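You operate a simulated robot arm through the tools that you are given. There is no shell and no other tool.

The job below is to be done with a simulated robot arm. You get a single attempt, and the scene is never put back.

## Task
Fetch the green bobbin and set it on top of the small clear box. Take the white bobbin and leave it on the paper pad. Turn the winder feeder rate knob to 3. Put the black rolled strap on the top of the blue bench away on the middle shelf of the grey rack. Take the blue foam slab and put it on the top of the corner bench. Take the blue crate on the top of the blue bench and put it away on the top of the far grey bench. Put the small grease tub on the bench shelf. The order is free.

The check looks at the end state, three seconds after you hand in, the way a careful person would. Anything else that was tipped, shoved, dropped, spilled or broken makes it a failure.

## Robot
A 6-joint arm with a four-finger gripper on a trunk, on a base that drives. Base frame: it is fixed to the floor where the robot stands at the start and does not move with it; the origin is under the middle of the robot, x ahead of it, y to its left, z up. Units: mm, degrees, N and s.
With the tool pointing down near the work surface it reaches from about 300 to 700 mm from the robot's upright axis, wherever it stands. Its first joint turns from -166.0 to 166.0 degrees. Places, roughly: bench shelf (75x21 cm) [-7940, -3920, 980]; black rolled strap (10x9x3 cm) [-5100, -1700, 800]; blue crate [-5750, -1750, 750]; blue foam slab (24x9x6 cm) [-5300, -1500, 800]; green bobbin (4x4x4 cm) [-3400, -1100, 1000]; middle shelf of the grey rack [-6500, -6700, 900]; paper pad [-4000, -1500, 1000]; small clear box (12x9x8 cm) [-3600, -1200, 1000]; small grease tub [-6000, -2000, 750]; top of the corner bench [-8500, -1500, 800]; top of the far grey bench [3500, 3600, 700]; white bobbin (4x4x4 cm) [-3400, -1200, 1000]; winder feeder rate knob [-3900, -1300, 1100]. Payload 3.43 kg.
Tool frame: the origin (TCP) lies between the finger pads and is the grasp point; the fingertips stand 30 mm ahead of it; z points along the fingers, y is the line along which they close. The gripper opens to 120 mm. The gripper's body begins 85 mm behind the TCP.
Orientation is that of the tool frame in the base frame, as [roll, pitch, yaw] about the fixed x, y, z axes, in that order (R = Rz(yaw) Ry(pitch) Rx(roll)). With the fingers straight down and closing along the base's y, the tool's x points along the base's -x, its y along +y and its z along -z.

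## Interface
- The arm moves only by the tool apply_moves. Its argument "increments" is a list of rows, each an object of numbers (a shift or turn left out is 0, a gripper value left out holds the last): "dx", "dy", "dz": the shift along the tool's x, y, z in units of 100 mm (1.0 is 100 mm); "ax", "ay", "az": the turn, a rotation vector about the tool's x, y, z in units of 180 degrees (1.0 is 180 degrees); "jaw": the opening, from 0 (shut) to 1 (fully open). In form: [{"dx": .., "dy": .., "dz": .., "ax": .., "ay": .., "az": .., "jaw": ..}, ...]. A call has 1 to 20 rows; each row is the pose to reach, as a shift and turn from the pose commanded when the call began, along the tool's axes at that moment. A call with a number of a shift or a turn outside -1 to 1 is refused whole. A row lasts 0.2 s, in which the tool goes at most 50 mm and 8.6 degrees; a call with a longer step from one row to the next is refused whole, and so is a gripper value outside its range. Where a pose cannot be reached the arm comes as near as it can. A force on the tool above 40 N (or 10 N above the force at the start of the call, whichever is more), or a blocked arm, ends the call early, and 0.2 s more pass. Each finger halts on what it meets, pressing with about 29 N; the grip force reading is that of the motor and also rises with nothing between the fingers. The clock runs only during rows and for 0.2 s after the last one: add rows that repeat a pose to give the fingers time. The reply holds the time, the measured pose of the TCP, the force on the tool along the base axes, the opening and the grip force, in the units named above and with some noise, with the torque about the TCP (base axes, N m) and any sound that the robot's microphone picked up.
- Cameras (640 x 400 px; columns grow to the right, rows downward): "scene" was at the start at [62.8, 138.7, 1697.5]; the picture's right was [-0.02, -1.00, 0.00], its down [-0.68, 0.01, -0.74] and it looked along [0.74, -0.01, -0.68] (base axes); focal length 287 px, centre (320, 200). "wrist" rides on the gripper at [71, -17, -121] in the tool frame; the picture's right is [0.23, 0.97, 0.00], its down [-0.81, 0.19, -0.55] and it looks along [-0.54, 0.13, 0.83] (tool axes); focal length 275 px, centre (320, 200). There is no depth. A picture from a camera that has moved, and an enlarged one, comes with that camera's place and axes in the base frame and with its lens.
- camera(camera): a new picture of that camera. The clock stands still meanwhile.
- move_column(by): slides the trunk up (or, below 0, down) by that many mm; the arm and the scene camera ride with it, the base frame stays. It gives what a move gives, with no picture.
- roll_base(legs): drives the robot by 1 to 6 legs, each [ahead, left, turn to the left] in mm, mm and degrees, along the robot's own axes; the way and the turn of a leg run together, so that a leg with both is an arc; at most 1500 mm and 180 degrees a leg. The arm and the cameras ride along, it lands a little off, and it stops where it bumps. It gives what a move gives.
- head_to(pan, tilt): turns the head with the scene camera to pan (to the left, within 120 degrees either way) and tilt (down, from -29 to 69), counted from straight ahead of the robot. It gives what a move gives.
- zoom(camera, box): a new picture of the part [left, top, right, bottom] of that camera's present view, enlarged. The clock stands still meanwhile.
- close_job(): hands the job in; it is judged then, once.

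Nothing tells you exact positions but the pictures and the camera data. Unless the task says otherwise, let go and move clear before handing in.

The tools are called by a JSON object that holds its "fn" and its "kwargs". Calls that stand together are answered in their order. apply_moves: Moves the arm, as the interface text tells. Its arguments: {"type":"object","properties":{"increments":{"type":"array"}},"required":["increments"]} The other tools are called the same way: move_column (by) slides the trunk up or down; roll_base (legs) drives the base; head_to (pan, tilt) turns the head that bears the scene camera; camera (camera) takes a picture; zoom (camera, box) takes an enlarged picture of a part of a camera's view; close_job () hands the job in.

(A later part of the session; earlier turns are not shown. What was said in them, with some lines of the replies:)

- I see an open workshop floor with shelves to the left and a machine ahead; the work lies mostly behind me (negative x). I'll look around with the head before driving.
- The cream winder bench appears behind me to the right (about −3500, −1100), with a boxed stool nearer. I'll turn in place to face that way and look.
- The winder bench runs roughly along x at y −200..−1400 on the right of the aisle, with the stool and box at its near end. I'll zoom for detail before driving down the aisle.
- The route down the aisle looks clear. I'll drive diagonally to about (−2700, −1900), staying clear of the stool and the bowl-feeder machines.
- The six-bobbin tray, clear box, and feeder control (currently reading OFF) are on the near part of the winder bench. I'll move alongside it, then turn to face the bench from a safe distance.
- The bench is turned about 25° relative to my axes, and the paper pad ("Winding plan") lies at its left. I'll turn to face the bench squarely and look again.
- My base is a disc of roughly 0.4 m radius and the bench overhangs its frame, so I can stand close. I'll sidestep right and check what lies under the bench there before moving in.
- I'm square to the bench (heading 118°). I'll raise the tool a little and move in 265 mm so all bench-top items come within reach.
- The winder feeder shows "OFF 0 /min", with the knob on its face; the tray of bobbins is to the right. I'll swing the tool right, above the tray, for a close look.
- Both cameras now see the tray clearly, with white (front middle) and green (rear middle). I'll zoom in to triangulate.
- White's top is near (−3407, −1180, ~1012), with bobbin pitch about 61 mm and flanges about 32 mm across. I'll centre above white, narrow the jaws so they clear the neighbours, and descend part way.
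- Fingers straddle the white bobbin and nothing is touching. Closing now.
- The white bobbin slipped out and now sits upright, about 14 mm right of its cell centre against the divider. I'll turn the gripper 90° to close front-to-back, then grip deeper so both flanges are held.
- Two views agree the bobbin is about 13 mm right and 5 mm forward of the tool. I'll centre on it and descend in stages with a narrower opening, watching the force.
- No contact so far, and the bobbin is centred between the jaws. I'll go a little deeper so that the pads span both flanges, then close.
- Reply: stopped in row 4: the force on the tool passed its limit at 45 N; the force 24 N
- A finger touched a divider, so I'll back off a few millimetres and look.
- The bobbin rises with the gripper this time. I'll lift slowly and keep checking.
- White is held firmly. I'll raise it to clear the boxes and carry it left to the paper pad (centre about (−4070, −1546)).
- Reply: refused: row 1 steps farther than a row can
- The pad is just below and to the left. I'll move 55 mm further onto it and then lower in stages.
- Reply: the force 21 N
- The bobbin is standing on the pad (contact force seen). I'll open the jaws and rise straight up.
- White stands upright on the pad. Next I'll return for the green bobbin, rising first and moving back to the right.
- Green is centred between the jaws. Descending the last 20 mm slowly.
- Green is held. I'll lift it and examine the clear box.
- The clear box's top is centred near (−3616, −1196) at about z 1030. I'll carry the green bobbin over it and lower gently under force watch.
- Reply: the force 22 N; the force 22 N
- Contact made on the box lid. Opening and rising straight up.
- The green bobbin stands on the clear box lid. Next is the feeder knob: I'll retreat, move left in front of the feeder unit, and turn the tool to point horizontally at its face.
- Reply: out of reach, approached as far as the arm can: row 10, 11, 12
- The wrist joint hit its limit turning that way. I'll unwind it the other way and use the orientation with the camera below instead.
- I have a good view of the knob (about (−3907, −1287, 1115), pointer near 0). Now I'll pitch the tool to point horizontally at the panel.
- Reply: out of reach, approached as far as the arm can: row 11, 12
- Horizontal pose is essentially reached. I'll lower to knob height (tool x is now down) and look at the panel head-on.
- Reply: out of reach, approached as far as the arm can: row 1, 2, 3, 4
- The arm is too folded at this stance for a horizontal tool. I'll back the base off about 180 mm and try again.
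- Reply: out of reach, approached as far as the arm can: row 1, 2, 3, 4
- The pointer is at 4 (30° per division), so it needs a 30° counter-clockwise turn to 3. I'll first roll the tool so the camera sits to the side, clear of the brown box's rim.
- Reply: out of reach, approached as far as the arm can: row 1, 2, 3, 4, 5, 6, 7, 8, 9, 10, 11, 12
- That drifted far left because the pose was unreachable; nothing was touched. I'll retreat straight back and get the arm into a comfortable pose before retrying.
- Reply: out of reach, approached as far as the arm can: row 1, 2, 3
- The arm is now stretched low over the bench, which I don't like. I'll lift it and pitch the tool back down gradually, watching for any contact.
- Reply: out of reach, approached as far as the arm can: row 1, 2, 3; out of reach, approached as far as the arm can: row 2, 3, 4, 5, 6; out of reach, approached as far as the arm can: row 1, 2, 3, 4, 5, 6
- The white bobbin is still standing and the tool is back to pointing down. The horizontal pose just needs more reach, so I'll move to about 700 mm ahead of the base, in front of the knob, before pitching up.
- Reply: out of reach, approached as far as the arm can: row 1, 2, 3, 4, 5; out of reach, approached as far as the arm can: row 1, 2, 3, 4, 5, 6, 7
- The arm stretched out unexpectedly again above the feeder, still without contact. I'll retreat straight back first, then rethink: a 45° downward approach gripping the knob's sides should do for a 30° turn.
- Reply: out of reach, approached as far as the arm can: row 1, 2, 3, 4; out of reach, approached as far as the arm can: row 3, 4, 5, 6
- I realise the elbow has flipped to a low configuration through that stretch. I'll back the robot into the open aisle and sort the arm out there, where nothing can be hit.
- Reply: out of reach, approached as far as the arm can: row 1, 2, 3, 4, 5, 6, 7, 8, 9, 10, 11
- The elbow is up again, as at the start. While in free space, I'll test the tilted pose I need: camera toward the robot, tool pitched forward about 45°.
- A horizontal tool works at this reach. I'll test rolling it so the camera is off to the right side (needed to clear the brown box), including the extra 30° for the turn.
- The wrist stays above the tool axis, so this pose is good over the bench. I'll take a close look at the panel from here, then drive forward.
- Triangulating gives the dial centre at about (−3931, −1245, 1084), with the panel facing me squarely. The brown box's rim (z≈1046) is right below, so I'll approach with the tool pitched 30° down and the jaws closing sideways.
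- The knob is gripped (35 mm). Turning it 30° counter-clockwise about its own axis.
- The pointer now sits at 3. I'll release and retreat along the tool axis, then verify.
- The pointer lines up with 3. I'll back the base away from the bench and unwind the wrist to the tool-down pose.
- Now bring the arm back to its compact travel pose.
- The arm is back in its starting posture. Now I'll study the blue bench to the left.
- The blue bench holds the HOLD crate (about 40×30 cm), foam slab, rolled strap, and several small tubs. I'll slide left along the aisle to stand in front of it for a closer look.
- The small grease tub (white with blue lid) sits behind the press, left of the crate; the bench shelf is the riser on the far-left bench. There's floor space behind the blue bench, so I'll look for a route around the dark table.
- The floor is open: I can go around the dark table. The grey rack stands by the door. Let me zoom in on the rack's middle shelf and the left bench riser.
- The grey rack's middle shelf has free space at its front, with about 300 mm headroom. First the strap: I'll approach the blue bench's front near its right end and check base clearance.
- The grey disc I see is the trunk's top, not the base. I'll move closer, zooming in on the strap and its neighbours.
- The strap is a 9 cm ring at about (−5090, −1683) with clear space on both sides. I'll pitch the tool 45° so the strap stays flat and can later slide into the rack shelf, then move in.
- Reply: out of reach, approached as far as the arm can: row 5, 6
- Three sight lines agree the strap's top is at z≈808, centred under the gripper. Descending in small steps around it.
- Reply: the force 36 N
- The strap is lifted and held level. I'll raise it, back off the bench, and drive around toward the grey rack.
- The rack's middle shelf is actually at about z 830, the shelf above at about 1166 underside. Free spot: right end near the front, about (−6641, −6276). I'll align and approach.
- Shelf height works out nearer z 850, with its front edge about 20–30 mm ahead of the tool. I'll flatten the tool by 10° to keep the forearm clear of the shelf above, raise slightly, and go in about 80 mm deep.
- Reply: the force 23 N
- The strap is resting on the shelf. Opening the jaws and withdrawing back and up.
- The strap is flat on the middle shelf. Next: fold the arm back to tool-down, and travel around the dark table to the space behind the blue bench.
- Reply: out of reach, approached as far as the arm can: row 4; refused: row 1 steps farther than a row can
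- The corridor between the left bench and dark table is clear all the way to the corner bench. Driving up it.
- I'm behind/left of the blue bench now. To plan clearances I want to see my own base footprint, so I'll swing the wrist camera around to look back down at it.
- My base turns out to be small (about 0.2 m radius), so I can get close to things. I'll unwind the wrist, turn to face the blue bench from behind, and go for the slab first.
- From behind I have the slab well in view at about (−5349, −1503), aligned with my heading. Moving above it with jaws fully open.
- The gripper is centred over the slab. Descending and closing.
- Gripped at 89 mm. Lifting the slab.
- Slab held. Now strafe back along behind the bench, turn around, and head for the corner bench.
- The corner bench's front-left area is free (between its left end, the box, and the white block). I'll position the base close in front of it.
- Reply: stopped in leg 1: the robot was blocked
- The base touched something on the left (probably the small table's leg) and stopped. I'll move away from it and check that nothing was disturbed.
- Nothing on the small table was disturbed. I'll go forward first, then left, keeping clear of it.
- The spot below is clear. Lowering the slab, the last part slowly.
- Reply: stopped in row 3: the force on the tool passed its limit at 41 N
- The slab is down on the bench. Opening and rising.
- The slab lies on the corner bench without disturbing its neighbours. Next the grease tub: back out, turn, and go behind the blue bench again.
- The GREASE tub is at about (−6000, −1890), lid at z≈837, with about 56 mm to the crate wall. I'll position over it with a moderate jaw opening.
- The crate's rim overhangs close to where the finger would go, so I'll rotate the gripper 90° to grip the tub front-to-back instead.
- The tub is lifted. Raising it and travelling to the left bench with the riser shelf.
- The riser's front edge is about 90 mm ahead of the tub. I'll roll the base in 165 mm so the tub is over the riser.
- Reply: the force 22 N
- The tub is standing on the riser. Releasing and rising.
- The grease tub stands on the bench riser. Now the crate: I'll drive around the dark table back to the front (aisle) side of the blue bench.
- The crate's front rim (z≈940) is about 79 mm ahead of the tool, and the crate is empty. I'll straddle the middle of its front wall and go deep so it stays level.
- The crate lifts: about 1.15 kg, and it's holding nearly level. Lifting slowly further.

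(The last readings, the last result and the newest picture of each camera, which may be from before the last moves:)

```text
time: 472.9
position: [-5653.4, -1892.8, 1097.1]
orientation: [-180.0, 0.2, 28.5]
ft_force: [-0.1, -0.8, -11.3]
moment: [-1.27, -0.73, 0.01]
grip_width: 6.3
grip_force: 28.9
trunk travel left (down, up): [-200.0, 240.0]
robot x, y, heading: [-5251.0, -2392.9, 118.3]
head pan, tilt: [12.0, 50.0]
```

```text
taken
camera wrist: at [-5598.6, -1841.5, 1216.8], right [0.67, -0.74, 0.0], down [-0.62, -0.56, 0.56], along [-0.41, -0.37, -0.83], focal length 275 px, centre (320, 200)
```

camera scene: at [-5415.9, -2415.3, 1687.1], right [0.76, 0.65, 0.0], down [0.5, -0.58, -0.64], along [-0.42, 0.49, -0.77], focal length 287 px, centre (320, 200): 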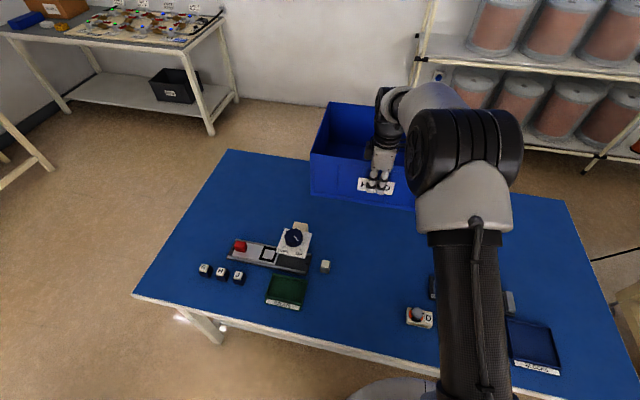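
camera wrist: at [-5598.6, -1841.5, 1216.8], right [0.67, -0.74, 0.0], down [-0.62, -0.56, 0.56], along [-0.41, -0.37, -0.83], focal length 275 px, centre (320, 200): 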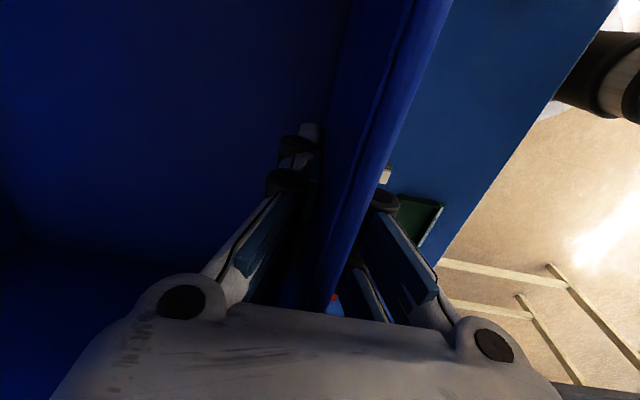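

{"fn": "apply_moves", "kwargs": {"increments": [{"dz": -0.15, "jaw": 0.0}, {"dz": -0.3, "jaw": 0.0}, {"dz": -0.45, "jaw": 0.0}, {"dz": -0.6, "jaw": 0.0}]}}

{"fn": "roll_base", "kwargs": {"legs": [[-850, 0, 0]]}}

{"fn": "camera", "kwargs": {"camera": "scene"}}

```text
time: 473.9
position: [-5653.9, -1891.1, 1157.5]
orientation: [179.9, 0.2, 28.6]
ft_force: [0.5, 0.1, -11.3]
moment: [-1.27, -0.73, 0.03]
grip_width: 7.0
grip_force: 29.2
trunk travel left (down, up): [-200.0, 240.0]
robot x, y, heading: [-5250.8, -2390.6, 118.5]
head pan, tilt: [12.0, 50.0]
```

```text
time: 478.4
position: [-5246.7, -2641.4, 1156.5]
orientation: [-180.0, 0.2, 28.6]
ft_force: [0.5, -0.1, -10.5]
moment: [-1.27, -0.72, -0.02]
grip_width: 6.5
grip_force: 29.5
trunk travel left (down, up): [-200.0, 240.0]
robot x, y, heading: [-4842.7, -3139.0, 118.7]
head pan, tilt: [12.0, 50.0]
```

```text
taken
camera scene: at [-5008.2, -3164.9, 1687.1], right [0.76, 0.65, 0.0], down [0.5, -0.58, -0.64], along [-0.42, 0.49, -0.77], focal length 287 px, centre (320, 200)
```

scene: 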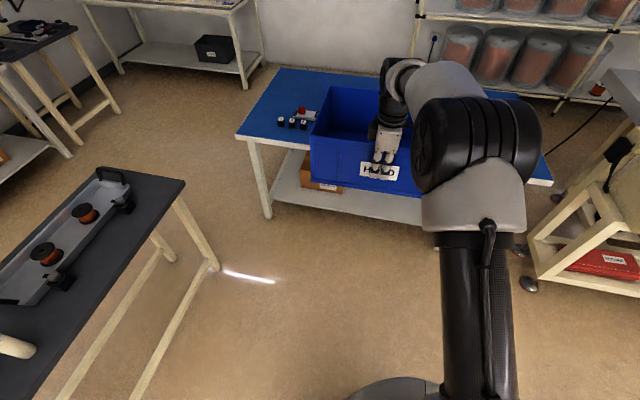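

The crate rides stably. I'll back off a little more, turn to face along the aisle, and drive toward the starting area on the way to the far bench.

{"fn": "roll_base", "kwargs": {"legs": [[-300, 0, 0], [0, 0, -45], [0, 0, -45]]}}

{"fn": "head_to", "kwargs": {"pan": 10, "tilt": 20}}

{"fn": "camera", "kwargs": {"camera": "scene"}}

```text
time: 484.6
position: [-4204.4, -2997.8, 1155.9]
orientation: [179.9, 0.2, -61.0]
ft_force: [0.2, 0.2, -10.4]
moment: [-0.73, 1.26, -0.02]
grip_width: 6.4
grip_force: 29.4
trunk travel left (down, up): [-200.0, 240.0]
robot x, y, heading: [-4699.9, -3396.1, 28.9]
head pan, tilt: [12.0, 50.0]
```

```text
time: 485.6
position: [-4204.7, -2996.8, 1155.0]
orientation: [179.8, 0.2, -61.1]
ft_force: [-0.6, 0.0, -11.1]
moment: [-0.71, 1.28, 0.0]
grip_width: 7.0
grip_force: 29.1
trunk travel left (down, up): [-200.0, 240.0]
robot x, y, heading: [-4698.5, -3402.2, 28.9]
head pan, tilt: [10.0, 20.0]
```

```text
taken
camera scene: at [-4712.6, -3228.9, 1732.6], right [0.63, -0.78, 0.0], down [-0.27, -0.22, -0.94], along [0.73, 0.59, -0.34], focal length 287 px, centre (320, 200)
```

scene: 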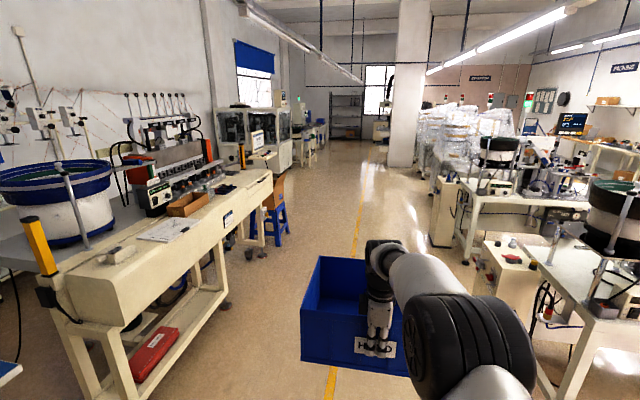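

The aisle ahead is clear. Driving along it with the crate.

{"fn": "roll_base", "kwargs": {"legs": [[1400, 60, -0.3], [1400, 40, 0], [1300, 0, 0]]}}

{"fn": "camera", "kwargs": {"camera": "scene"}}

```text
time: 505.2
position: [-656.9, -958.0, 1155.1]
orientation: [179.8, 0.3, -61.8]
ft_force: [0.1, -0.7, -11.0]
moment: [-0.74, 1.27, 0.0]
grip_width: 6.7
grip_force: 28.6
trunk travel left (down, up): [-200.0, 240.0]
robot x, y, heading: [-1158.3, -1355.6, 28.1]
head pan, tilt: [10.0, 20.0]
```

```text
taken
camera scene: at [-1167.0, -1184.2, 1732.6], right [0.62, -0.79, 0.0], down [-0.27, -0.21, -0.94], along [0.74, 0.58, -0.34], focal length 287 px, centre (320, 200)
```

scene: 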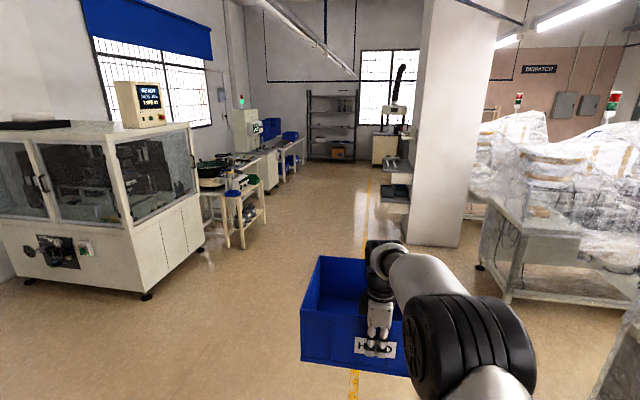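

{"fn": "zoom", "kwargs": {"camera": "scene", "box": [180, 80, 420, 230]}}

{"fn": "zoom", "kwargs": {"camera": "scene", "box": [225, 100, 325, 170]}}

```text
2.67 times, centred on (300, 155) of scene
camera zoom: at [-1167.0, -1184.2, 1732.6], right [0.62, -0.79, 0.0], down [-0.27, -0.21, -0.94], along [0.74, 0.58, -0.34], focal length 765 px, centre (373, 320)
```

zoom: 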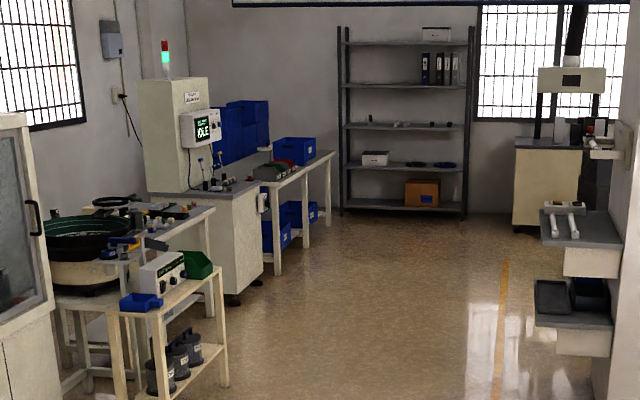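

```text
5.71 times, centred on (275, 135) of scene
camera zoom: at [-1167.0, -1184.2, 1732.6], right [0.62, -0.79, 0.0], down [-0.27, -0.21, -0.94], along [0.74, 0.58, -0.34], focal length 1640 px, centre (577, 571)
```

zoom: 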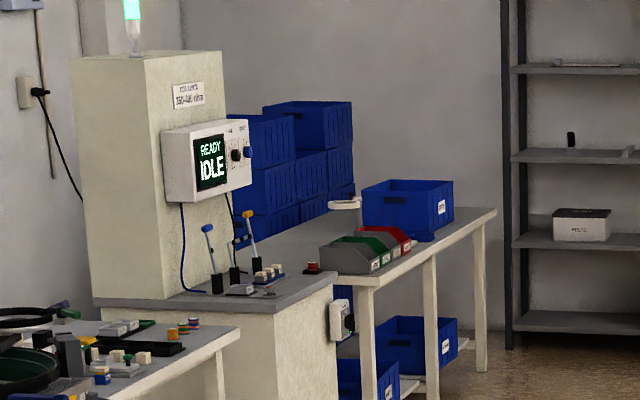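

The far grey bench is along the left wall near the end, with blue crates stacked on it. I'll continue down the aisle, keeping clear of the pillar shelves on the right.

{"fn": "roll_base", "kwargs": {"legs": [[1400, 400, 0.3], [1000, 260, 0], [1400, 100, 0]]}}

{"fn": "head_to", "kwargs": {"pan": 25, "tilt": 20}}

{"fn": "camera", "kwargs": {"camera": "scene"}}

{"fn": "zoom", "kwargs": {"camera": "scene", "box": [180, 110, 380, 250]}}

```text
time: 524.0
position: [2301.9, 1573.0, 1156.1]
orientation: [179.8, 0.2, -60.2]
ft_force: [0.6, 0.2, -11.9]
moment: [-0.74, 1.27, -0.01]
grip_width: 6.3
grip_force: 29.2
trunk travel left (down, up): [-200.0, 240.0]
robot x, y, heading: [1807.0, 1158.2, 29.8]
head pan, tilt: [10.0, 20.0]
```

```text
time: 524.8
position: [2300.5, 1571.9, 1155.9]
orientation: [179.9, 0.2, -60.2]
ft_force: [-0.9, 0.2, -10.7]
moment: [-0.74, 1.24, 0.03]
grip_width: 6.9
grip_force: 29.0
trunk travel left (down, up): [-200.0, 240.0]
robot x, y, heading: [1811.9, 1155.4, 30.0]
head pan, tilt: [25.0, 20.0]
```

```text
taken
camera scene: at [1779.5, 1347.6, 1732.7], right [0.82, -0.58, 0.0], down [-0.2, -0.28, -0.94], along [0.54, 0.77, -0.34], focal length 287 px, centre (320, 200)
```

scene: 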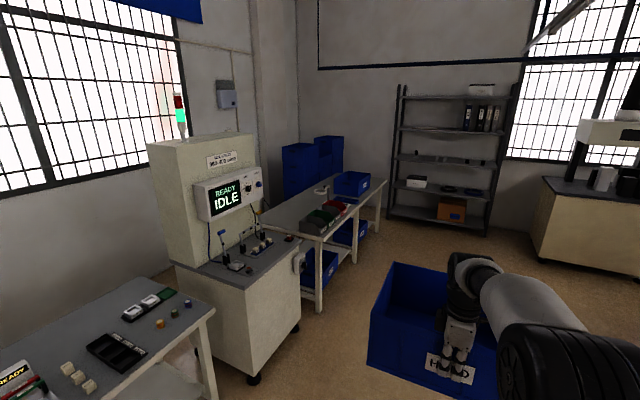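

```text
2.86 times, centred on (280, 180) of scene
camera zoom: at [1779.5, 1347.6, 1732.7], right [0.82, -0.58, 0.0], down [-0.2, -0.28, -0.94], along [0.54, 0.77, -0.34], focal length 820 px, centre (434, 257)
```

zoom: 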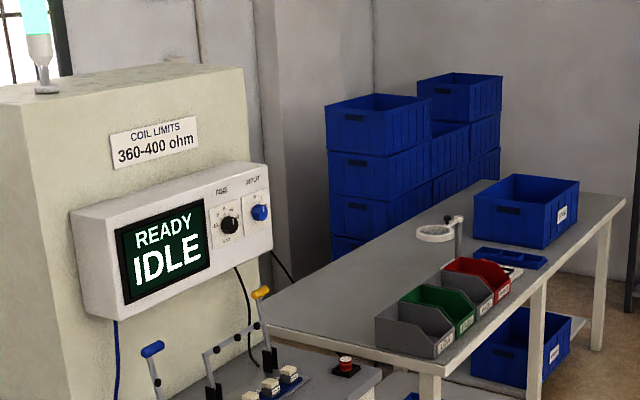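

The far bench's back-left area (behind the small bins) looks free for the crate. I'll move level with it, then turn to face it.

{"fn": "roll_base", "kwargs": {"legs": [[1450, 0, -1.5], [740, -40, 0], [0, 0, 45], [0, 0, 45]]}}

{"fn": "head_to", "kwargs": {"pan": 15, "tilt": 35}}

{"fn": "camera", "kwargs": {"camera": "scene"}}

```text
time: 539.7
position: [3346.0, 2679.5, 1156.1]
orientation: [179.8, 0.2, 28.0]
ft_force: [-0.7, -0.5, -11.7]
moment: [-1.27, -0.74, 0.04]
grip_width: 6.7
grip_force: 28.8
trunk travel left (down, up): [-200.0, 240.0]
robot x, y, heading: [3741.4, 2178.6, 117.9]
head pan, tilt: [25.0, 20.0]
```

```text
time: 540.5
position: [3347.3, 2680.7, 1155.8]
orientation: [179.8, 0.3, 28.0]
ft_force: [-0.4, 0.4, -10.7]
moment: [-1.28, -0.72, -0.01]
grip_width: 6.9
grip_force: 29.0
trunk travel left (down, up): [-200.0, 240.0]
robot x, y, heading: [3745.9, 2178.3, 118.2]
head pan, tilt: [15.0, 35.0]
```

```text
taken
camera scene: at [3568.2, 2159.9, 1708.9], right [0.73, 0.68, 0.0], down [0.39, -0.42, -0.82], along [-0.56, 0.6, -0.57], focal length 287 px, centre (320, 200)
```

scene: 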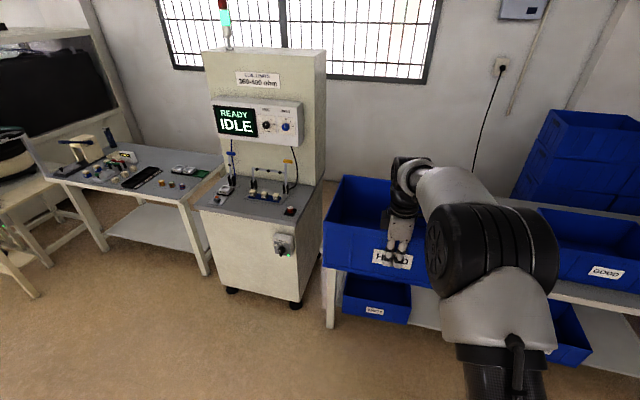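

I'd like an unobstructed look at the free area before placing, so I'll sidestep right and look back left.

{"fn": "roll_base", "kwargs": {"legs": [[0, -800, 0.4]]}}

{"fn": "head_to", "kwargs": {"pan": 45, "tilt": 30}}

{"fn": "camera", "kwargs": {"camera": "scene"}}

{"fn": "zoom", "kwargs": {"camera": "scene", "box": [200, 130, 440, 280]}}

```text
time: 544.8
position: [4055.5, 3060.4, 1155.4]
orientation: [179.8, 0.1, 28.7]
ft_force: [0.0, 0.5, -11.1]
moment: [-1.29, -0.72, -0.01]
grip_width: 6.7
grip_force: 29.0
trunk travel left (down, up): [-200.0, 240.0]
robot x, y, heading: [4457.6, 2557.6, 118.5]
head pan, tilt: [15.0, 35.0]
```

```text
time: 545.8
position: [4055.8, 3060.6, 1156.1]
orientation: [179.8, 0.2, 28.7]
ft_force: [0.1, 0.1, -10.7]
moment: [-1.28, -0.71, -0.03]
grip_width: 7.0
grip_force: 28.7
trunk travel left (down, up): [-200.0, 240.0]
robot x, y, heading: [4457.0, 2560.3, 118.8]
head pan, tilt: [45.0, 30.0]
```

```text
taken
camera scene: at [4256.2, 2504.5, 1716.6], right [0.28, 0.96, 0.0], down [0.48, -0.14, -0.87], along [-0.83, 0.24, -0.5], focal length 287 px, centre (320, 200)
```

scene: 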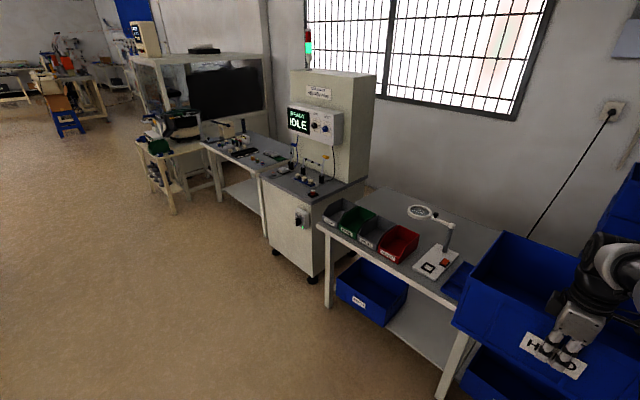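

```text
2.67 times, centred on (320, 205) of scene
camera zoom: at [4256.2, 2504.5, 1716.6], right [0.28, 0.96, 0.0], down [0.48, -0.14, -0.87], along [-0.83, 0.24, -0.5], focal length 765 px, centre (320, 187)
```

zoom: 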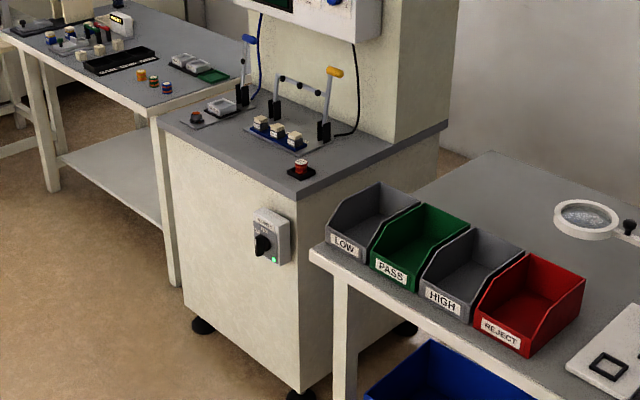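

Now I see it clearly: bins along the front (back edge n≈1440), magnifier ring at its right; the space behind the bins at the left end is free. I'll line up so the crate comes down there.

{"fn": "roll_base", "kwargs": {"legs": [[0, 905, -0.3], [450, 0, 0]]}}

{"fn": "head_to", "kwargs": {"pan": -10, "tilt": 45}}

{"fn": "camera", "kwargs": {"camera": "scene"}}

{"fn": "camera", "kwargs": {"camera": "wrist"}}

```text
time: 552.8
position: [3053.3, 3031.1, 1156.5]
orientation: [179.8, 0.2, 28.2]
ft_force: [0.2, 0.2, -10.2]
moment: [-1.34, -0.74, 0.02]
grip_width: 6.7
grip_force: 29.2
trunk travel left (down, up): [-200.0, 240.0]
robot x, y, heading: [3447.9, 2529.2, 118.1]
head pan, tilt: [45.0, 30.0]
```

```text
time: 554.1
position: [3053.2, 3030.6, 1156.1]
orientation: [179.7, 0.3, 28.1]
ft_force: [-0.2, 0.3, -11.4]
moment: [-1.26, -0.72, -0.02]
grip_width: 6.7
grip_force: 28.8
trunk travel left (down, up): [-200.0, 240.0]
robot x, y, heading: [3452.7, 2531.5, 117.9]
head pan, tilt: [-10.0, 45.0]
```

```text
taken
camera scene: at [3311.1, 2524.3, 1694.0], right [0.95, 0.31, 0.0], down [0.22, -0.67, -0.71], along [-0.22, 0.67, -0.71], focal length 287 px, centre (320, 200)
```

scene: 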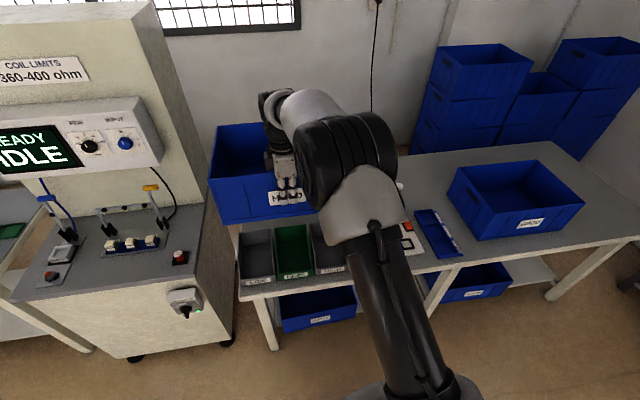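

```text
taken
camera wrist: at [3109.1, 3081.4, 1274.8], right [0.66, -0.75, 0.0], down [-0.62, -0.55, 0.56], along [-0.41, -0.37, -0.83], focal length 275 px, centre (320, 200)
```

wrist: 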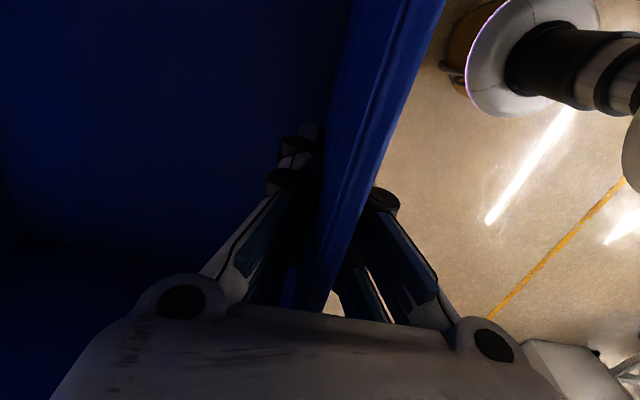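

{"fn": "roll_base", "kwargs": {"legs": [[254, 14, 0.3]]}}

{"fn": "camera", "kwargs": {"camera": "scene"}}

{"fn": "camera", "kwargs": {"camera": "wrist"}}

```text
time: 555.9
position: [2920.5, 3248.3, 1155.0]
orientation: [179.7, 0.1, 28.2]
ft_force: [0.0, 0.1, -10.6]
moment: [-1.32, -0.74, -0.02]
grip_width: 6.9
grip_force: 29.1
trunk travel left (down, up): [-200.0, 240.0]
robot x, y, heading: [3326.0, 2747.8, 118.2]
head pan, tilt: [-10.0, 45.0]
```

```text
taken
camera scene: at [3178.7, 2741.9, 1693.9], right [0.95, 0.31, 0.0], down [0.22, -0.67, -0.71], along [-0.22, 0.67, -0.71], focal length 287 px, centre (320, 200)
```

scene: 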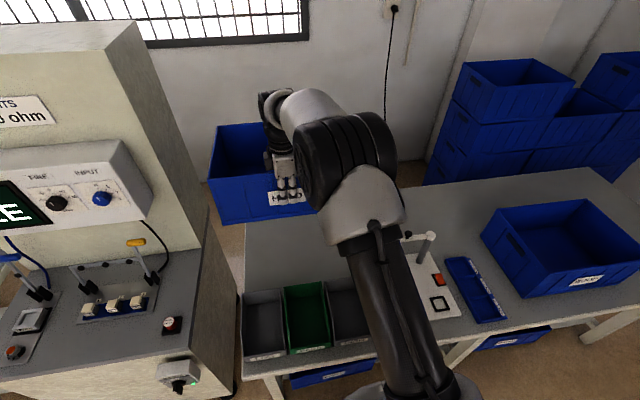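

```text
taken
camera wrist: at [2975.2, 3298.1, 1274.2], right [0.66, -0.75, 0.01], down [-0.62, -0.55, 0.56], along [-0.41, -0.37, -0.83], focal length 275 px, centre (320, 200)
```

wrist: 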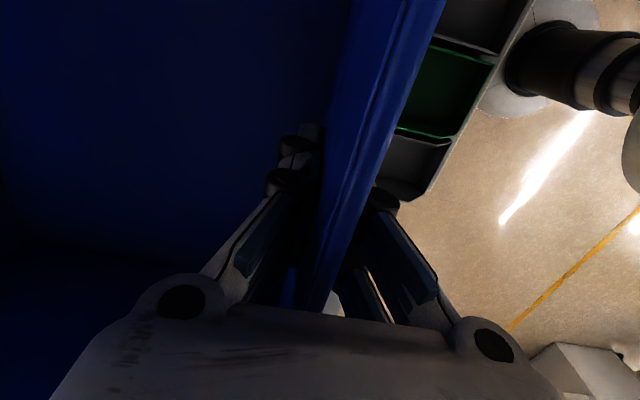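

The tool is right over the target strip. Nudging 12 mm right for margin on both sides, then lowering in stages.

{"fn": "apply_moves", "kwargs": {"increments": [{"dx": 0.06, "jaw": 0.0}, {"dx": 0.12, "dz": 0.15, "jaw": 0.0}, {"dx": 0.12, "dz": 0.35, "jaw": 0.0}, {"dx": 0.12, "dz": 0.6, "jaw": 0.0}, {"dx": 0.12, "dz": 0.85, "jaw": 0.0}, {"dx": 0.12, "dz": 1.0, "jaw": 0.0}]}}

{"fn": "camera", "kwargs": {"camera": "scene"}}

{"fn": "apply_moves", "kwargs": {"increments": [{"dz": 0.2, "jaw": 0.0}, {"dz": 0.4, "jaw": 0.0}, {"dz": 0.6, "jaw": 0.0}, {"dz": 0.8, "jaw": 0.0}]}}

{"fn": "camera", "kwargs": {"camera": "scene"}}

```text
time: 557.3
position: [2930.1, 3251.4, 1053.6]
orientation: [179.7, 0.2, 28.4]
ft_force: [0.4, 0.2, -11.1]
moment: [-1.29, -0.71, -0.01]
grip_width: 7.0
grip_force: 28.5
trunk travel left (down, up): [-200.0, 240.0]
robot x, y, heading: [3322.8, 2746.0, 118.0]
head pan, tilt: [-10.0, 45.0]
```

```text
taken
camera scene: at [3179.1, 2741.2, 1694.0], right [0.95, 0.31, 0.0], down [0.22, -0.67, -0.71], along [-0.22, 0.67, -0.71], focal length 287 px, centre (320, 200)
```

scene: 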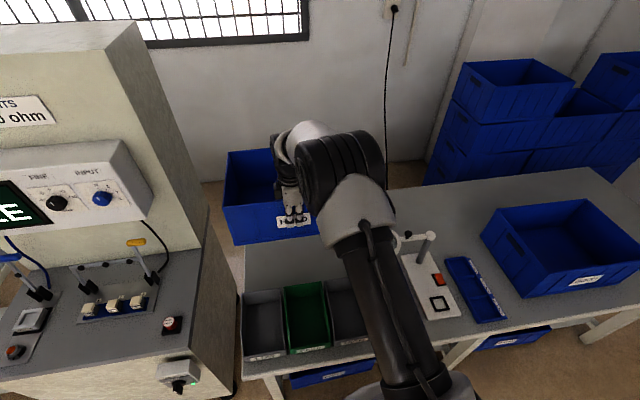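

```text
time: 558.3
position: [2929.9, 3251.4, 975.6]
orientation: [179.6, 0.3, 28.3]
ft_force: [-0.7, -0.3, -10.9]
moment: [-1.23, -0.74, 0.01]
grip_width: 6.9
grip_force: 28.8
trunk travel left (down, up): [-200.0, 240.0]
robot x, y, heading: [3320.1, 2747.3, 118.0]
head pan, tilt: [-10.0, 45.0]
```

```text
taken
camera scene: at [3179.0, 2741.3, 1693.9], right [0.95, 0.31, 0.0], down [0.22, -0.67, -0.71], along [-0.22, 0.67, -0.71], focal length 287 px, centre (320, 200)
```

scene: 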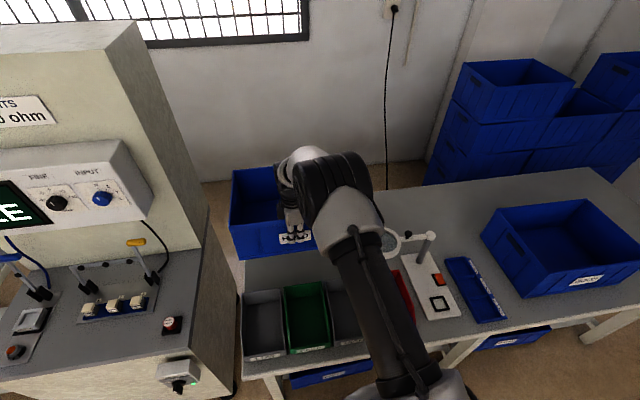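

{"fn": "apply_moves", "kwargs": {"increments": [{"dx": 0.08, "jaw": 0.0}, {"dx": 0.15, "jaw": 0.0}, {"dx": 0.15, "jaw": 0.0}]}}

{"fn": "zoom", "kwargs": {"camera": "scene", "box": [200, 120, 440, 300]}}

{"fn": "apply_moves", "kwargs": {"increments": [{"dz": 0.2, "jaw": 0.0}, {"dz": 0.4, "jaw": 0.0}, {"dz": 0.6, "jaw": 0.0}, {"dz": 0.75, "jaw": 0.0}, {"dz": 0.85, "jaw": 0.0}]}}

{"fn": "zoom", "kwargs": {"camera": "scene", "box": [200, 120, 440, 300]}}

```text
time: 559.1
position: [2943.9, 3257.4, 975.1]
orientation: [179.7, 0.2, 28.2]
ft_force: [-0.3, 0.0, -10.9]
moment: [-1.29, -0.74, -0.02]
grip_width: 6.8
grip_force: 29.5
trunk travel left (down, up): [-200.0, 240.0]
robot x, y, heading: [3317.9, 2750.1, 118.5]
head pan, tilt: [-10.0, 45.0]
```

```text
2.22 times, centred on (320, 210) of scene
camera zoom: at [3179.3, 2741.0, 1694.0], right [0.95, 0.31, 0.0], down [0.22, -0.67, -0.71], along [-0.22, 0.67, -0.71], focal length 638 px, centre (320, 178)
```

zoom: 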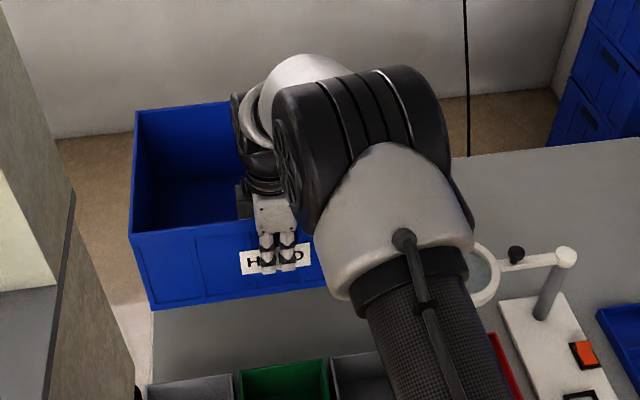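

```text
time: 560.3
position: [2945.2, 3257.7, 889.0]
orientation: [179.7, 0.2, 28.3]
ft_force: [-0.6, 1.3, -11.4]
moment: [-1.29, -0.71, -0.02]
grip_width: 6.4
grip_force: 29.3
trunk travel left (down, up): [-200.0, 240.0]
robot x, y, heading: [3316.8, 2744.9, 118.2]
head pan, tilt: [-10.0, 45.0]
```

```text
2.22 times, centred on (320, 210) of scene
camera zoom: at [3179.2, 2741.2, 1694.0], right [0.95, 0.31, 0.0], down [0.22, -0.67, -0.71], along [-0.22, 0.67, -0.71], focal length 638 px, centre (320, 178)
```

zoom: 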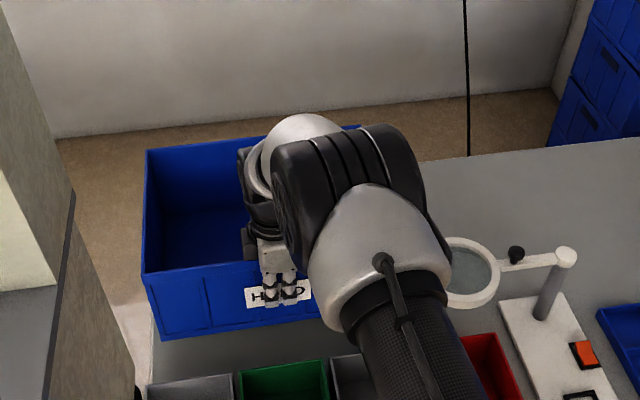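

{"fn": "apply_moves", "kwargs": {"increments": [{"dz": 0.12, "jaw": 0.0}, {"dz": 0.24, "jaw": 0.0}, {"dz": 0.34, "jaw": 0.0}, {"dz": 0.4, "jaw": 0.0}]}}

{"fn": "zoom", "kwargs": {"camera": "scene", "box": [200, 120, 440, 300]}}

{"fn": "apply_moves", "kwargs": {"increments": [{"dz": 0.03, "jaw": 0.0}, {"dz": 0.06, "jaw": 0.0}, {"dz": 0.09, "jaw": 0.0}, {"dz": 0.12, "jaw": 0.0}]}}

```text
time: 561.3
position: [2944.9, 3256.9, 849.5]
orientation: [179.7, 0.1, 28.2]
ft_force: [1.2, 0.9, -10.6]
moment: [-1.27, -0.71, 0.02]
grip_width: 6.8
grip_force: 29.5
trunk travel left (down, up): [-200.0, 240.0]
robot x, y, heading: [3318.4, 2747.8, 118.2]
head pan, tilt: [-10.0, 45.0]
```

```text
2.22 times, centred on (320, 210) of scene
camera zoom: at [3179.3, 2741.0, 1694.0], right [0.95, 0.31, 0.0], down [0.22, -0.67, -0.71], along [-0.22, 0.67, -0.71], focal length 638 px, centre (320, 178)
```

zoom: 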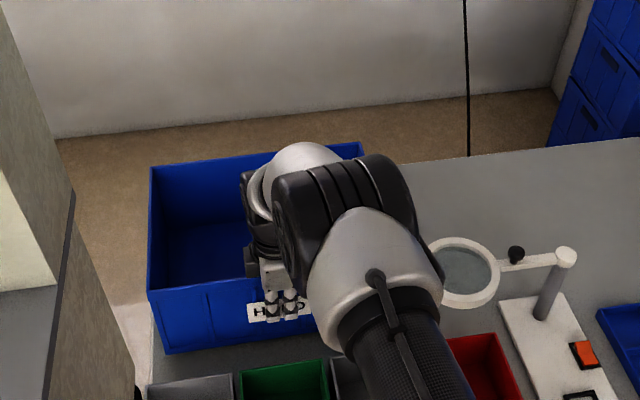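

```text
time: 562.3
position: [2945.3, 3257.8, 838.8]
orientation: [179.9, 0.2, 28.2]
ft_force: [0.4, -1.3, -4.8]
moment: [-0.13, 0.25, 0.09]
grip_width: 6.0
grip_force: 29.2
trunk travel left (down, up): [-200.0, 240.0]
robot x, y, heading: [3323.3, 2747.0, 118.2]
head pan, tilt: [-10.0, 45.0]
```

Contact has begun (load dropping). A few more millimetres.

{"fn": "apply_moves", "kwargs": {"increments": [{"dz": 0.02, "jaw": 0.0}, {"dz": 0.04, "jaw": 0.0}]}}

{"fn": "apply_moves", "kwargs": {"increments": [{"dz": 0.02, "jaw": 0.0}, {"dz": 0.04, "jaw": 0.0}]}}

{"fn": "zoom", "kwargs": {"camera": "scene", "box": [200, 120, 440, 300]}}

```text
time: 562.9
position: [2945.3, 3256.1, 835.1]
orientation: [179.8, 0.1, 28.3]
ft_force: [-0.7, -2.5, -5.1]
moment: [-0.05, 0.02, 0.15]
grip_width: 5.9
grip_force: 28.9
trunk travel left (down, up): [-200.0, 240.0]
robot x, y, heading: [3323.3, 2744.8, 118.3]
head pan, tilt: [-10.0, 45.0]
```

```text
time: 563.5
position: [2944.9, 3257.3, 834.2]
orientation: [-180.0, 0.3, 28.3]
ft_force: [3.5, -7.1, 19.4]
moment: [0.12, -0.67, 0.11]
grip_width: 6.1
grip_force: 29.2
trunk travel left (down, up): [-200.0, 240.0]
robot x, y, heading: [3316.9, 2743.4, 118.2]
head pan, tilt: [-10.0, 45.0]
```

```text
2.22 times, centred on (320, 210) of scene
camera zoom: at [3181.8, 2737.2, 1694.5], right [0.95, 0.31, 0.0], down [0.22, -0.67, -0.71], along [-0.22, 0.67, -0.71], focal length 638 px, centre (320, 178)
```

zoom: 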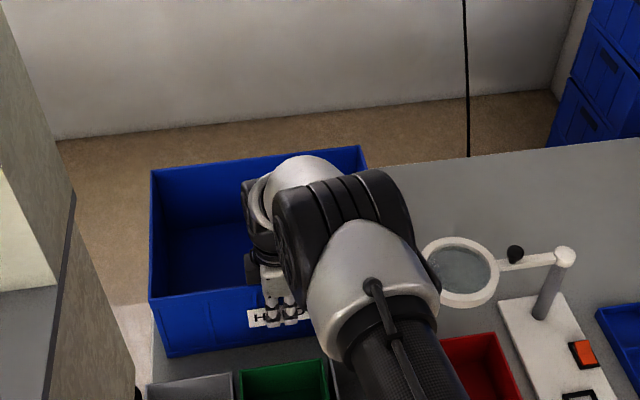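

The crate is fully supported. Opening the jaws and rising straight up.

{"fn": "apply_moves", "kwargs": {"increments": [{"jaw": 0.1, "dz": -0.01}, {"jaw": 0.2, "dz": -0.02}, {"jaw": 0.35, "dz": -0.02}, {"jaw": 0.45, "dz": -0.02}, {"jaw": 0.45, "dz": -0.02}]}}

{"fn": "camera", "kwargs": {"camera": "wrist"}}

{"fn": "apply_moves", "kwargs": {"increments": [{"dz": -0.15}, {"dz": -0.4}, {"dz": -0.7}, {"dz": -1.0}]}}

{"fn": "apply_moves", "kwargs": {"increments": [{"dz": -0.4}, {"dz": -0.8}, {"dz": -1.0}]}}

{"fn": "camera", "kwargs": {"camera": "scene"}}

{"fn": "camera", "kwargs": {"camera": "wrist"}}

```text
time: 564.7
position: [2945.1, 3257.3, 830.9]
orientation: [179.8, 0.2, 28.3]
ft_force: [-0.2, 0.9, -0.1]
moment: [0.0, 0.02, -0.01]
grip_width: 53.8
grip_force: 0.1
trunk travel left (down, up): [-200.0, 240.0]
robot x, y, heading: [3315.4, 2748.8, 117.7]
head pan, tilt: [-10.0, 45.0]
```

```text
taken
camera wrist: at [2999.9, 3307.9, 952.2], right [0.66, -0.75, 0.0], down [-0.62, -0.55, 0.56], along [-0.41, -0.37, -0.83], focal length 275 px, centre (320, 200)
```

wrist: 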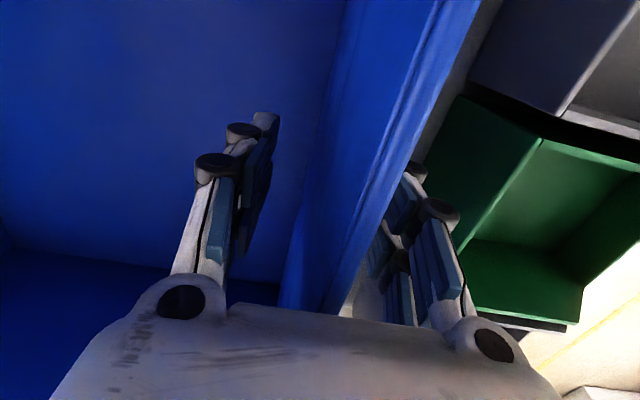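

```text
time: 565.7
position: [2945.4, 3257.3, 933.5]
orientation: [179.9, 0.1, 28.3]
ft_force: [1.1, -0.7, -0.1]
moment: [0.0, 0.03, 0.02]
grip_width: 53.9
grip_force: 0.1
trunk travel left (down, up): [-200.0, 240.0]
robot x, y, heading: [3319.1, 2747.1, 118.4]
head pan, tilt: [-10.0, 45.0]
```

```text
time: 566.5
position: [2945.3, 3257.5, 1034.3]
orientation: [179.7, 0.2, 28.3]
ft_force: [0.0, -0.4, 0.0]
moment: [-0.02, 0.01, -0.02]
grip_width: 54.2
grip_force: 0.0
trunk travel left (down, up): [-200.0, 240.0]
robot x, y, heading: [3320.5, 2749.2, 118.1]
head pan, tilt: [-10.0, 45.0]
```

```text
taken
camera scene: at [3180.4, 2739.5, 1694.1], right [0.95, 0.31, 0.0], down [0.22, -0.67, -0.71], along [-0.22, 0.67, -0.71], focal length 287 px, centre (320, 200)
```

scene: 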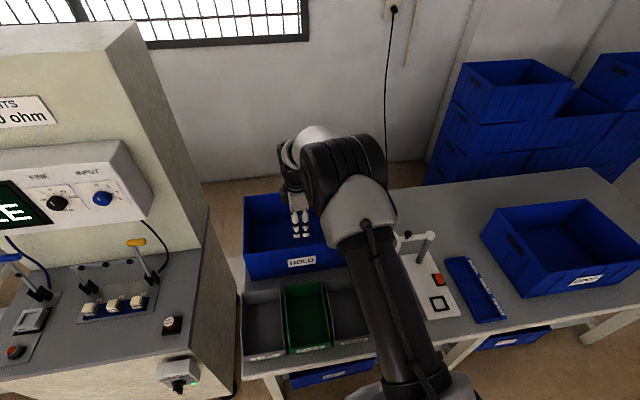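

```text
taken
camera wrist: at [2999.6, 3308.4, 1153.4], right [0.66, -0.75, 0.0], down [-0.62, -0.55, 0.56], along [-0.41, -0.37, -0.83], focal length 275 px, centre (320, 200)
```

wrist: 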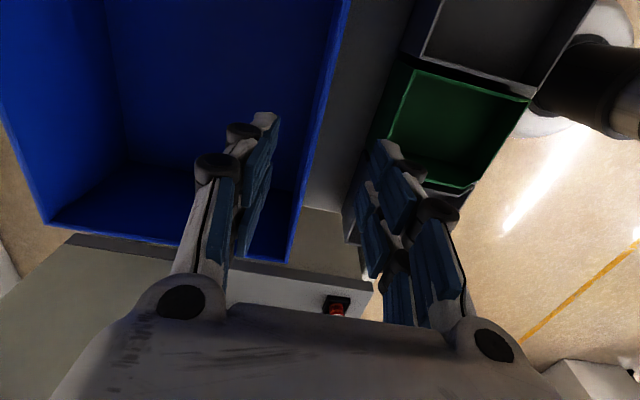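

The HOLD crate rests on the far grey bench. I'll back away and check its placement from a distance.

{"fn": "apply_moves", "kwargs": {"increments": [{"dz": -0.4}, {"dz": -0.8}, {"dz": -1.0}]}}

{"fn": "roll_base", "kwargs": {"legs": [[-700, 0, 0]]}}

{"fn": "head_to", "kwargs": {"pan": 15, "tilt": 30}}

{"fn": "camera", "kwargs": {"camera": "scene"}}

{"fn": "zoom", "kwargs": {"camera": "scene", "box": [230, 100, 470, 250]}}

```text
time: 567.3
position: [2945.6, 3259.7, 1132.9]
orientation: [179.7, 0.1, 28.4]
ft_force: [0.5, 0.7, 0.2]
moment: [0.03, -0.02, 0.0]
grip_width: 54.1
grip_force: 0.1
trunk travel left (down, up): [-200.0, 240.0]
robot x, y, heading: [3318.6, 2749.0, 118.1]
head pan, tilt: [-10.0, 45.0]
```

```text
time: 571.2
position: [3277.3, 2635.1, 1133.7]
orientation: [179.8, 0.2, 28.9]
ft_force: [0.5, -0.4, 0.0]
moment: [-0.01, 0.03, -0.04]
grip_width: 53.9
grip_force: 0.0
trunk travel left (down, up): [-200.0, 240.0]
robot x, y, heading: [3660.3, 2125.7, 118.7]
head pan, tilt: [-10.0, 45.0]
```

```text
time: 572.1
position: [3278.2, 2635.6, 1131.8]
orientation: [179.6, 0.2, 28.8]
ft_force: [0.4, -0.4, -0.3]
moment: [-0.02, 0.01, 0.02]
grip_width: 53.8
grip_force: 0.1
trunk travel left (down, up): [-200.0, 240.0]
robot x, y, heading: [3653.8, 2127.2, 118.8]
head pan, tilt: [15.0, 30.0]
```

```text
taken
camera scene: at [3480.5, 2107.1, 1716.7], right [0.72, 0.69, 0.0], down [0.35, -0.36, -0.87], along [-0.6, 0.63, -0.5], focal length 287 px, centre (320, 200)
```

scene: 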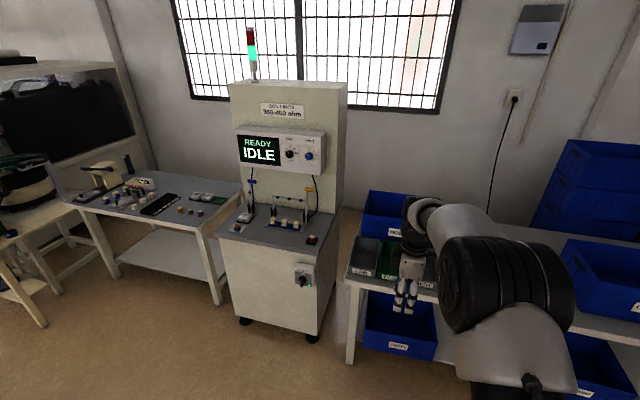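

```text
2.67 times, centred on (350, 175) of scene
camera zoom: at [3480.5, 2107.1, 1716.7], right [0.72, 0.69, 0.0], down [0.35, -0.36, -0.87], along [-0.6, 0.63, -0.5], focal length 765 px, centre (240, 267)
```

zoom: 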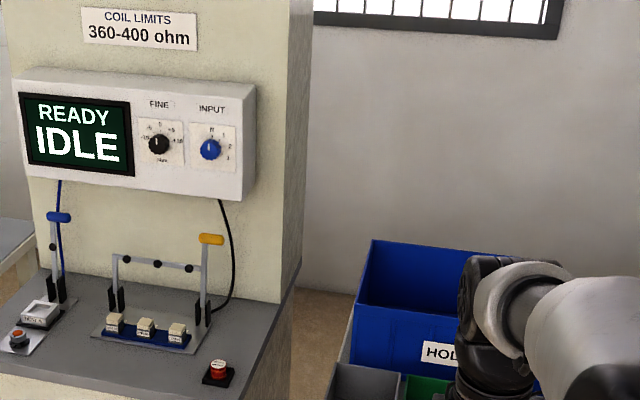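

{"fn": "roll_base", "kwargs": {"legs": [[0, -800, 0]]}}

{"fn": "head_to", "kwargs": {"pan": 40, "tilt": 28}}

{"fn": "camera", "kwargs": {"camera": "scene"}}

{"fn": "zoom", "kwargs": {"camera": "scene", "box": [240, 130, 480, 280]}}

```text
time: 576.4
position: [3989.3, 3024.9, 1132.5]
orientation: [179.7, 0.2, 28.7]
ft_force: [0.6, 0.2, 0.1]
moment: [0.03, -0.02, 0.0]
grip_width: 54.1
grip_force: 0.3
trunk travel left (down, up): [-200.0, 240.0]
robot x, y, heading: [4364.6, 2514.1, 118.8]
head pan, tilt: [15.0, 30.0]
```

```text
time: 577.3
position: [3987.7, 3024.5, 1134.1]
orientation: [179.7, 0.2, 28.7]
ft_force: [0.2, -0.2, 0.5]
moment: [0.01, 0.0, -0.01]
grip_width: 53.9
grip_force: 0.0
trunk travel left (down, up): [-200.0, 240.0]
robot x, y, heading: [4369.6, 2514.8, 118.6]
head pan, tilt: [40.0, 28.0]
```

```text
taken
camera scene: at [4167.4, 2463.6, 1719.9], right [0.37, 0.93, 0.0], down [0.44, -0.17, -0.88], along [-0.82, 0.32, -0.47], focal length 287 px, centre (320, 200)
```

scene: 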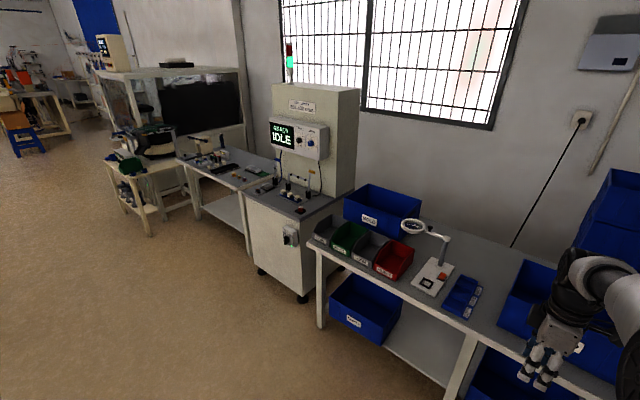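

```text
2.67 times, centred on (360, 205) of scene
camera zoom: at [4167.4, 2463.6, 1719.9], right [0.37, 0.93, 0.0], down [0.44, -0.17, -0.88], along [-0.82, 0.32, -0.47], focal length 765 px, centre (213, 187)
```

zoom: 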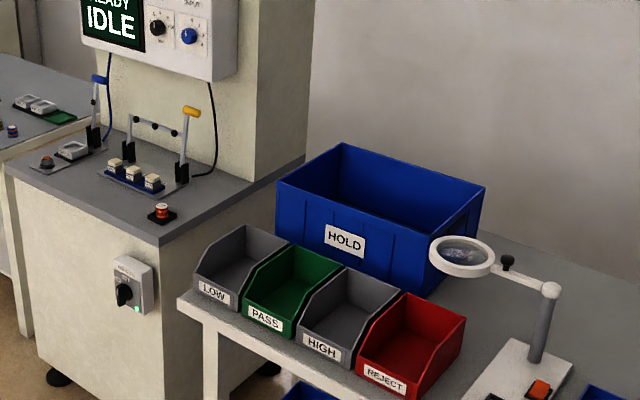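

All seven items look done: the crate is fully on the far grey bench, and the earlier placements and the knob were each checked after release. The gripper is empty and clear, so I'm handing in.

{"fn": "close_job", "kwargs": {}}

```text
The job is handed in.
```

I finished all seven tasks and handed the job in; the result of the check is not known to me.

- **Green bobbin:** it stands upright on top of the small clear box.
- **White bobbin:** it stands upright on the paper pad. It slipped from the gripper on the first try but stayed upright in its tray, and the second grip held.
- **Feeder rate knob:** it was at 4. I turned it one step down, and the pointer lined up with 3 after I let go.
- **Black strap:** it lies flat on the middle shelf of the grey rack, at the right end near the front.
- **Blue foam slab:** it lies on the corner bench, close in front of the cardboard box there. The box and the white block beside it did not move.
- **Grease tub:** it stands on the raised shelf of the left-hand bench.
- **Blue crate:** it sits on the far grey bench, behind the row of small bins, fully on the top.

**Unplanned contacts:**
- A finger pressed briefly on a divider in the bobbin tray, with up to about 45 N.
- The base bumped something beside the small table near the corner bench, probably its leg, and stopped.

I looked after each one: nothing was tipped or fell, and the items on the small table were where they had been.

I checked each placement right after letting go. I did not go back for a last close look at the winder bench before handing in.
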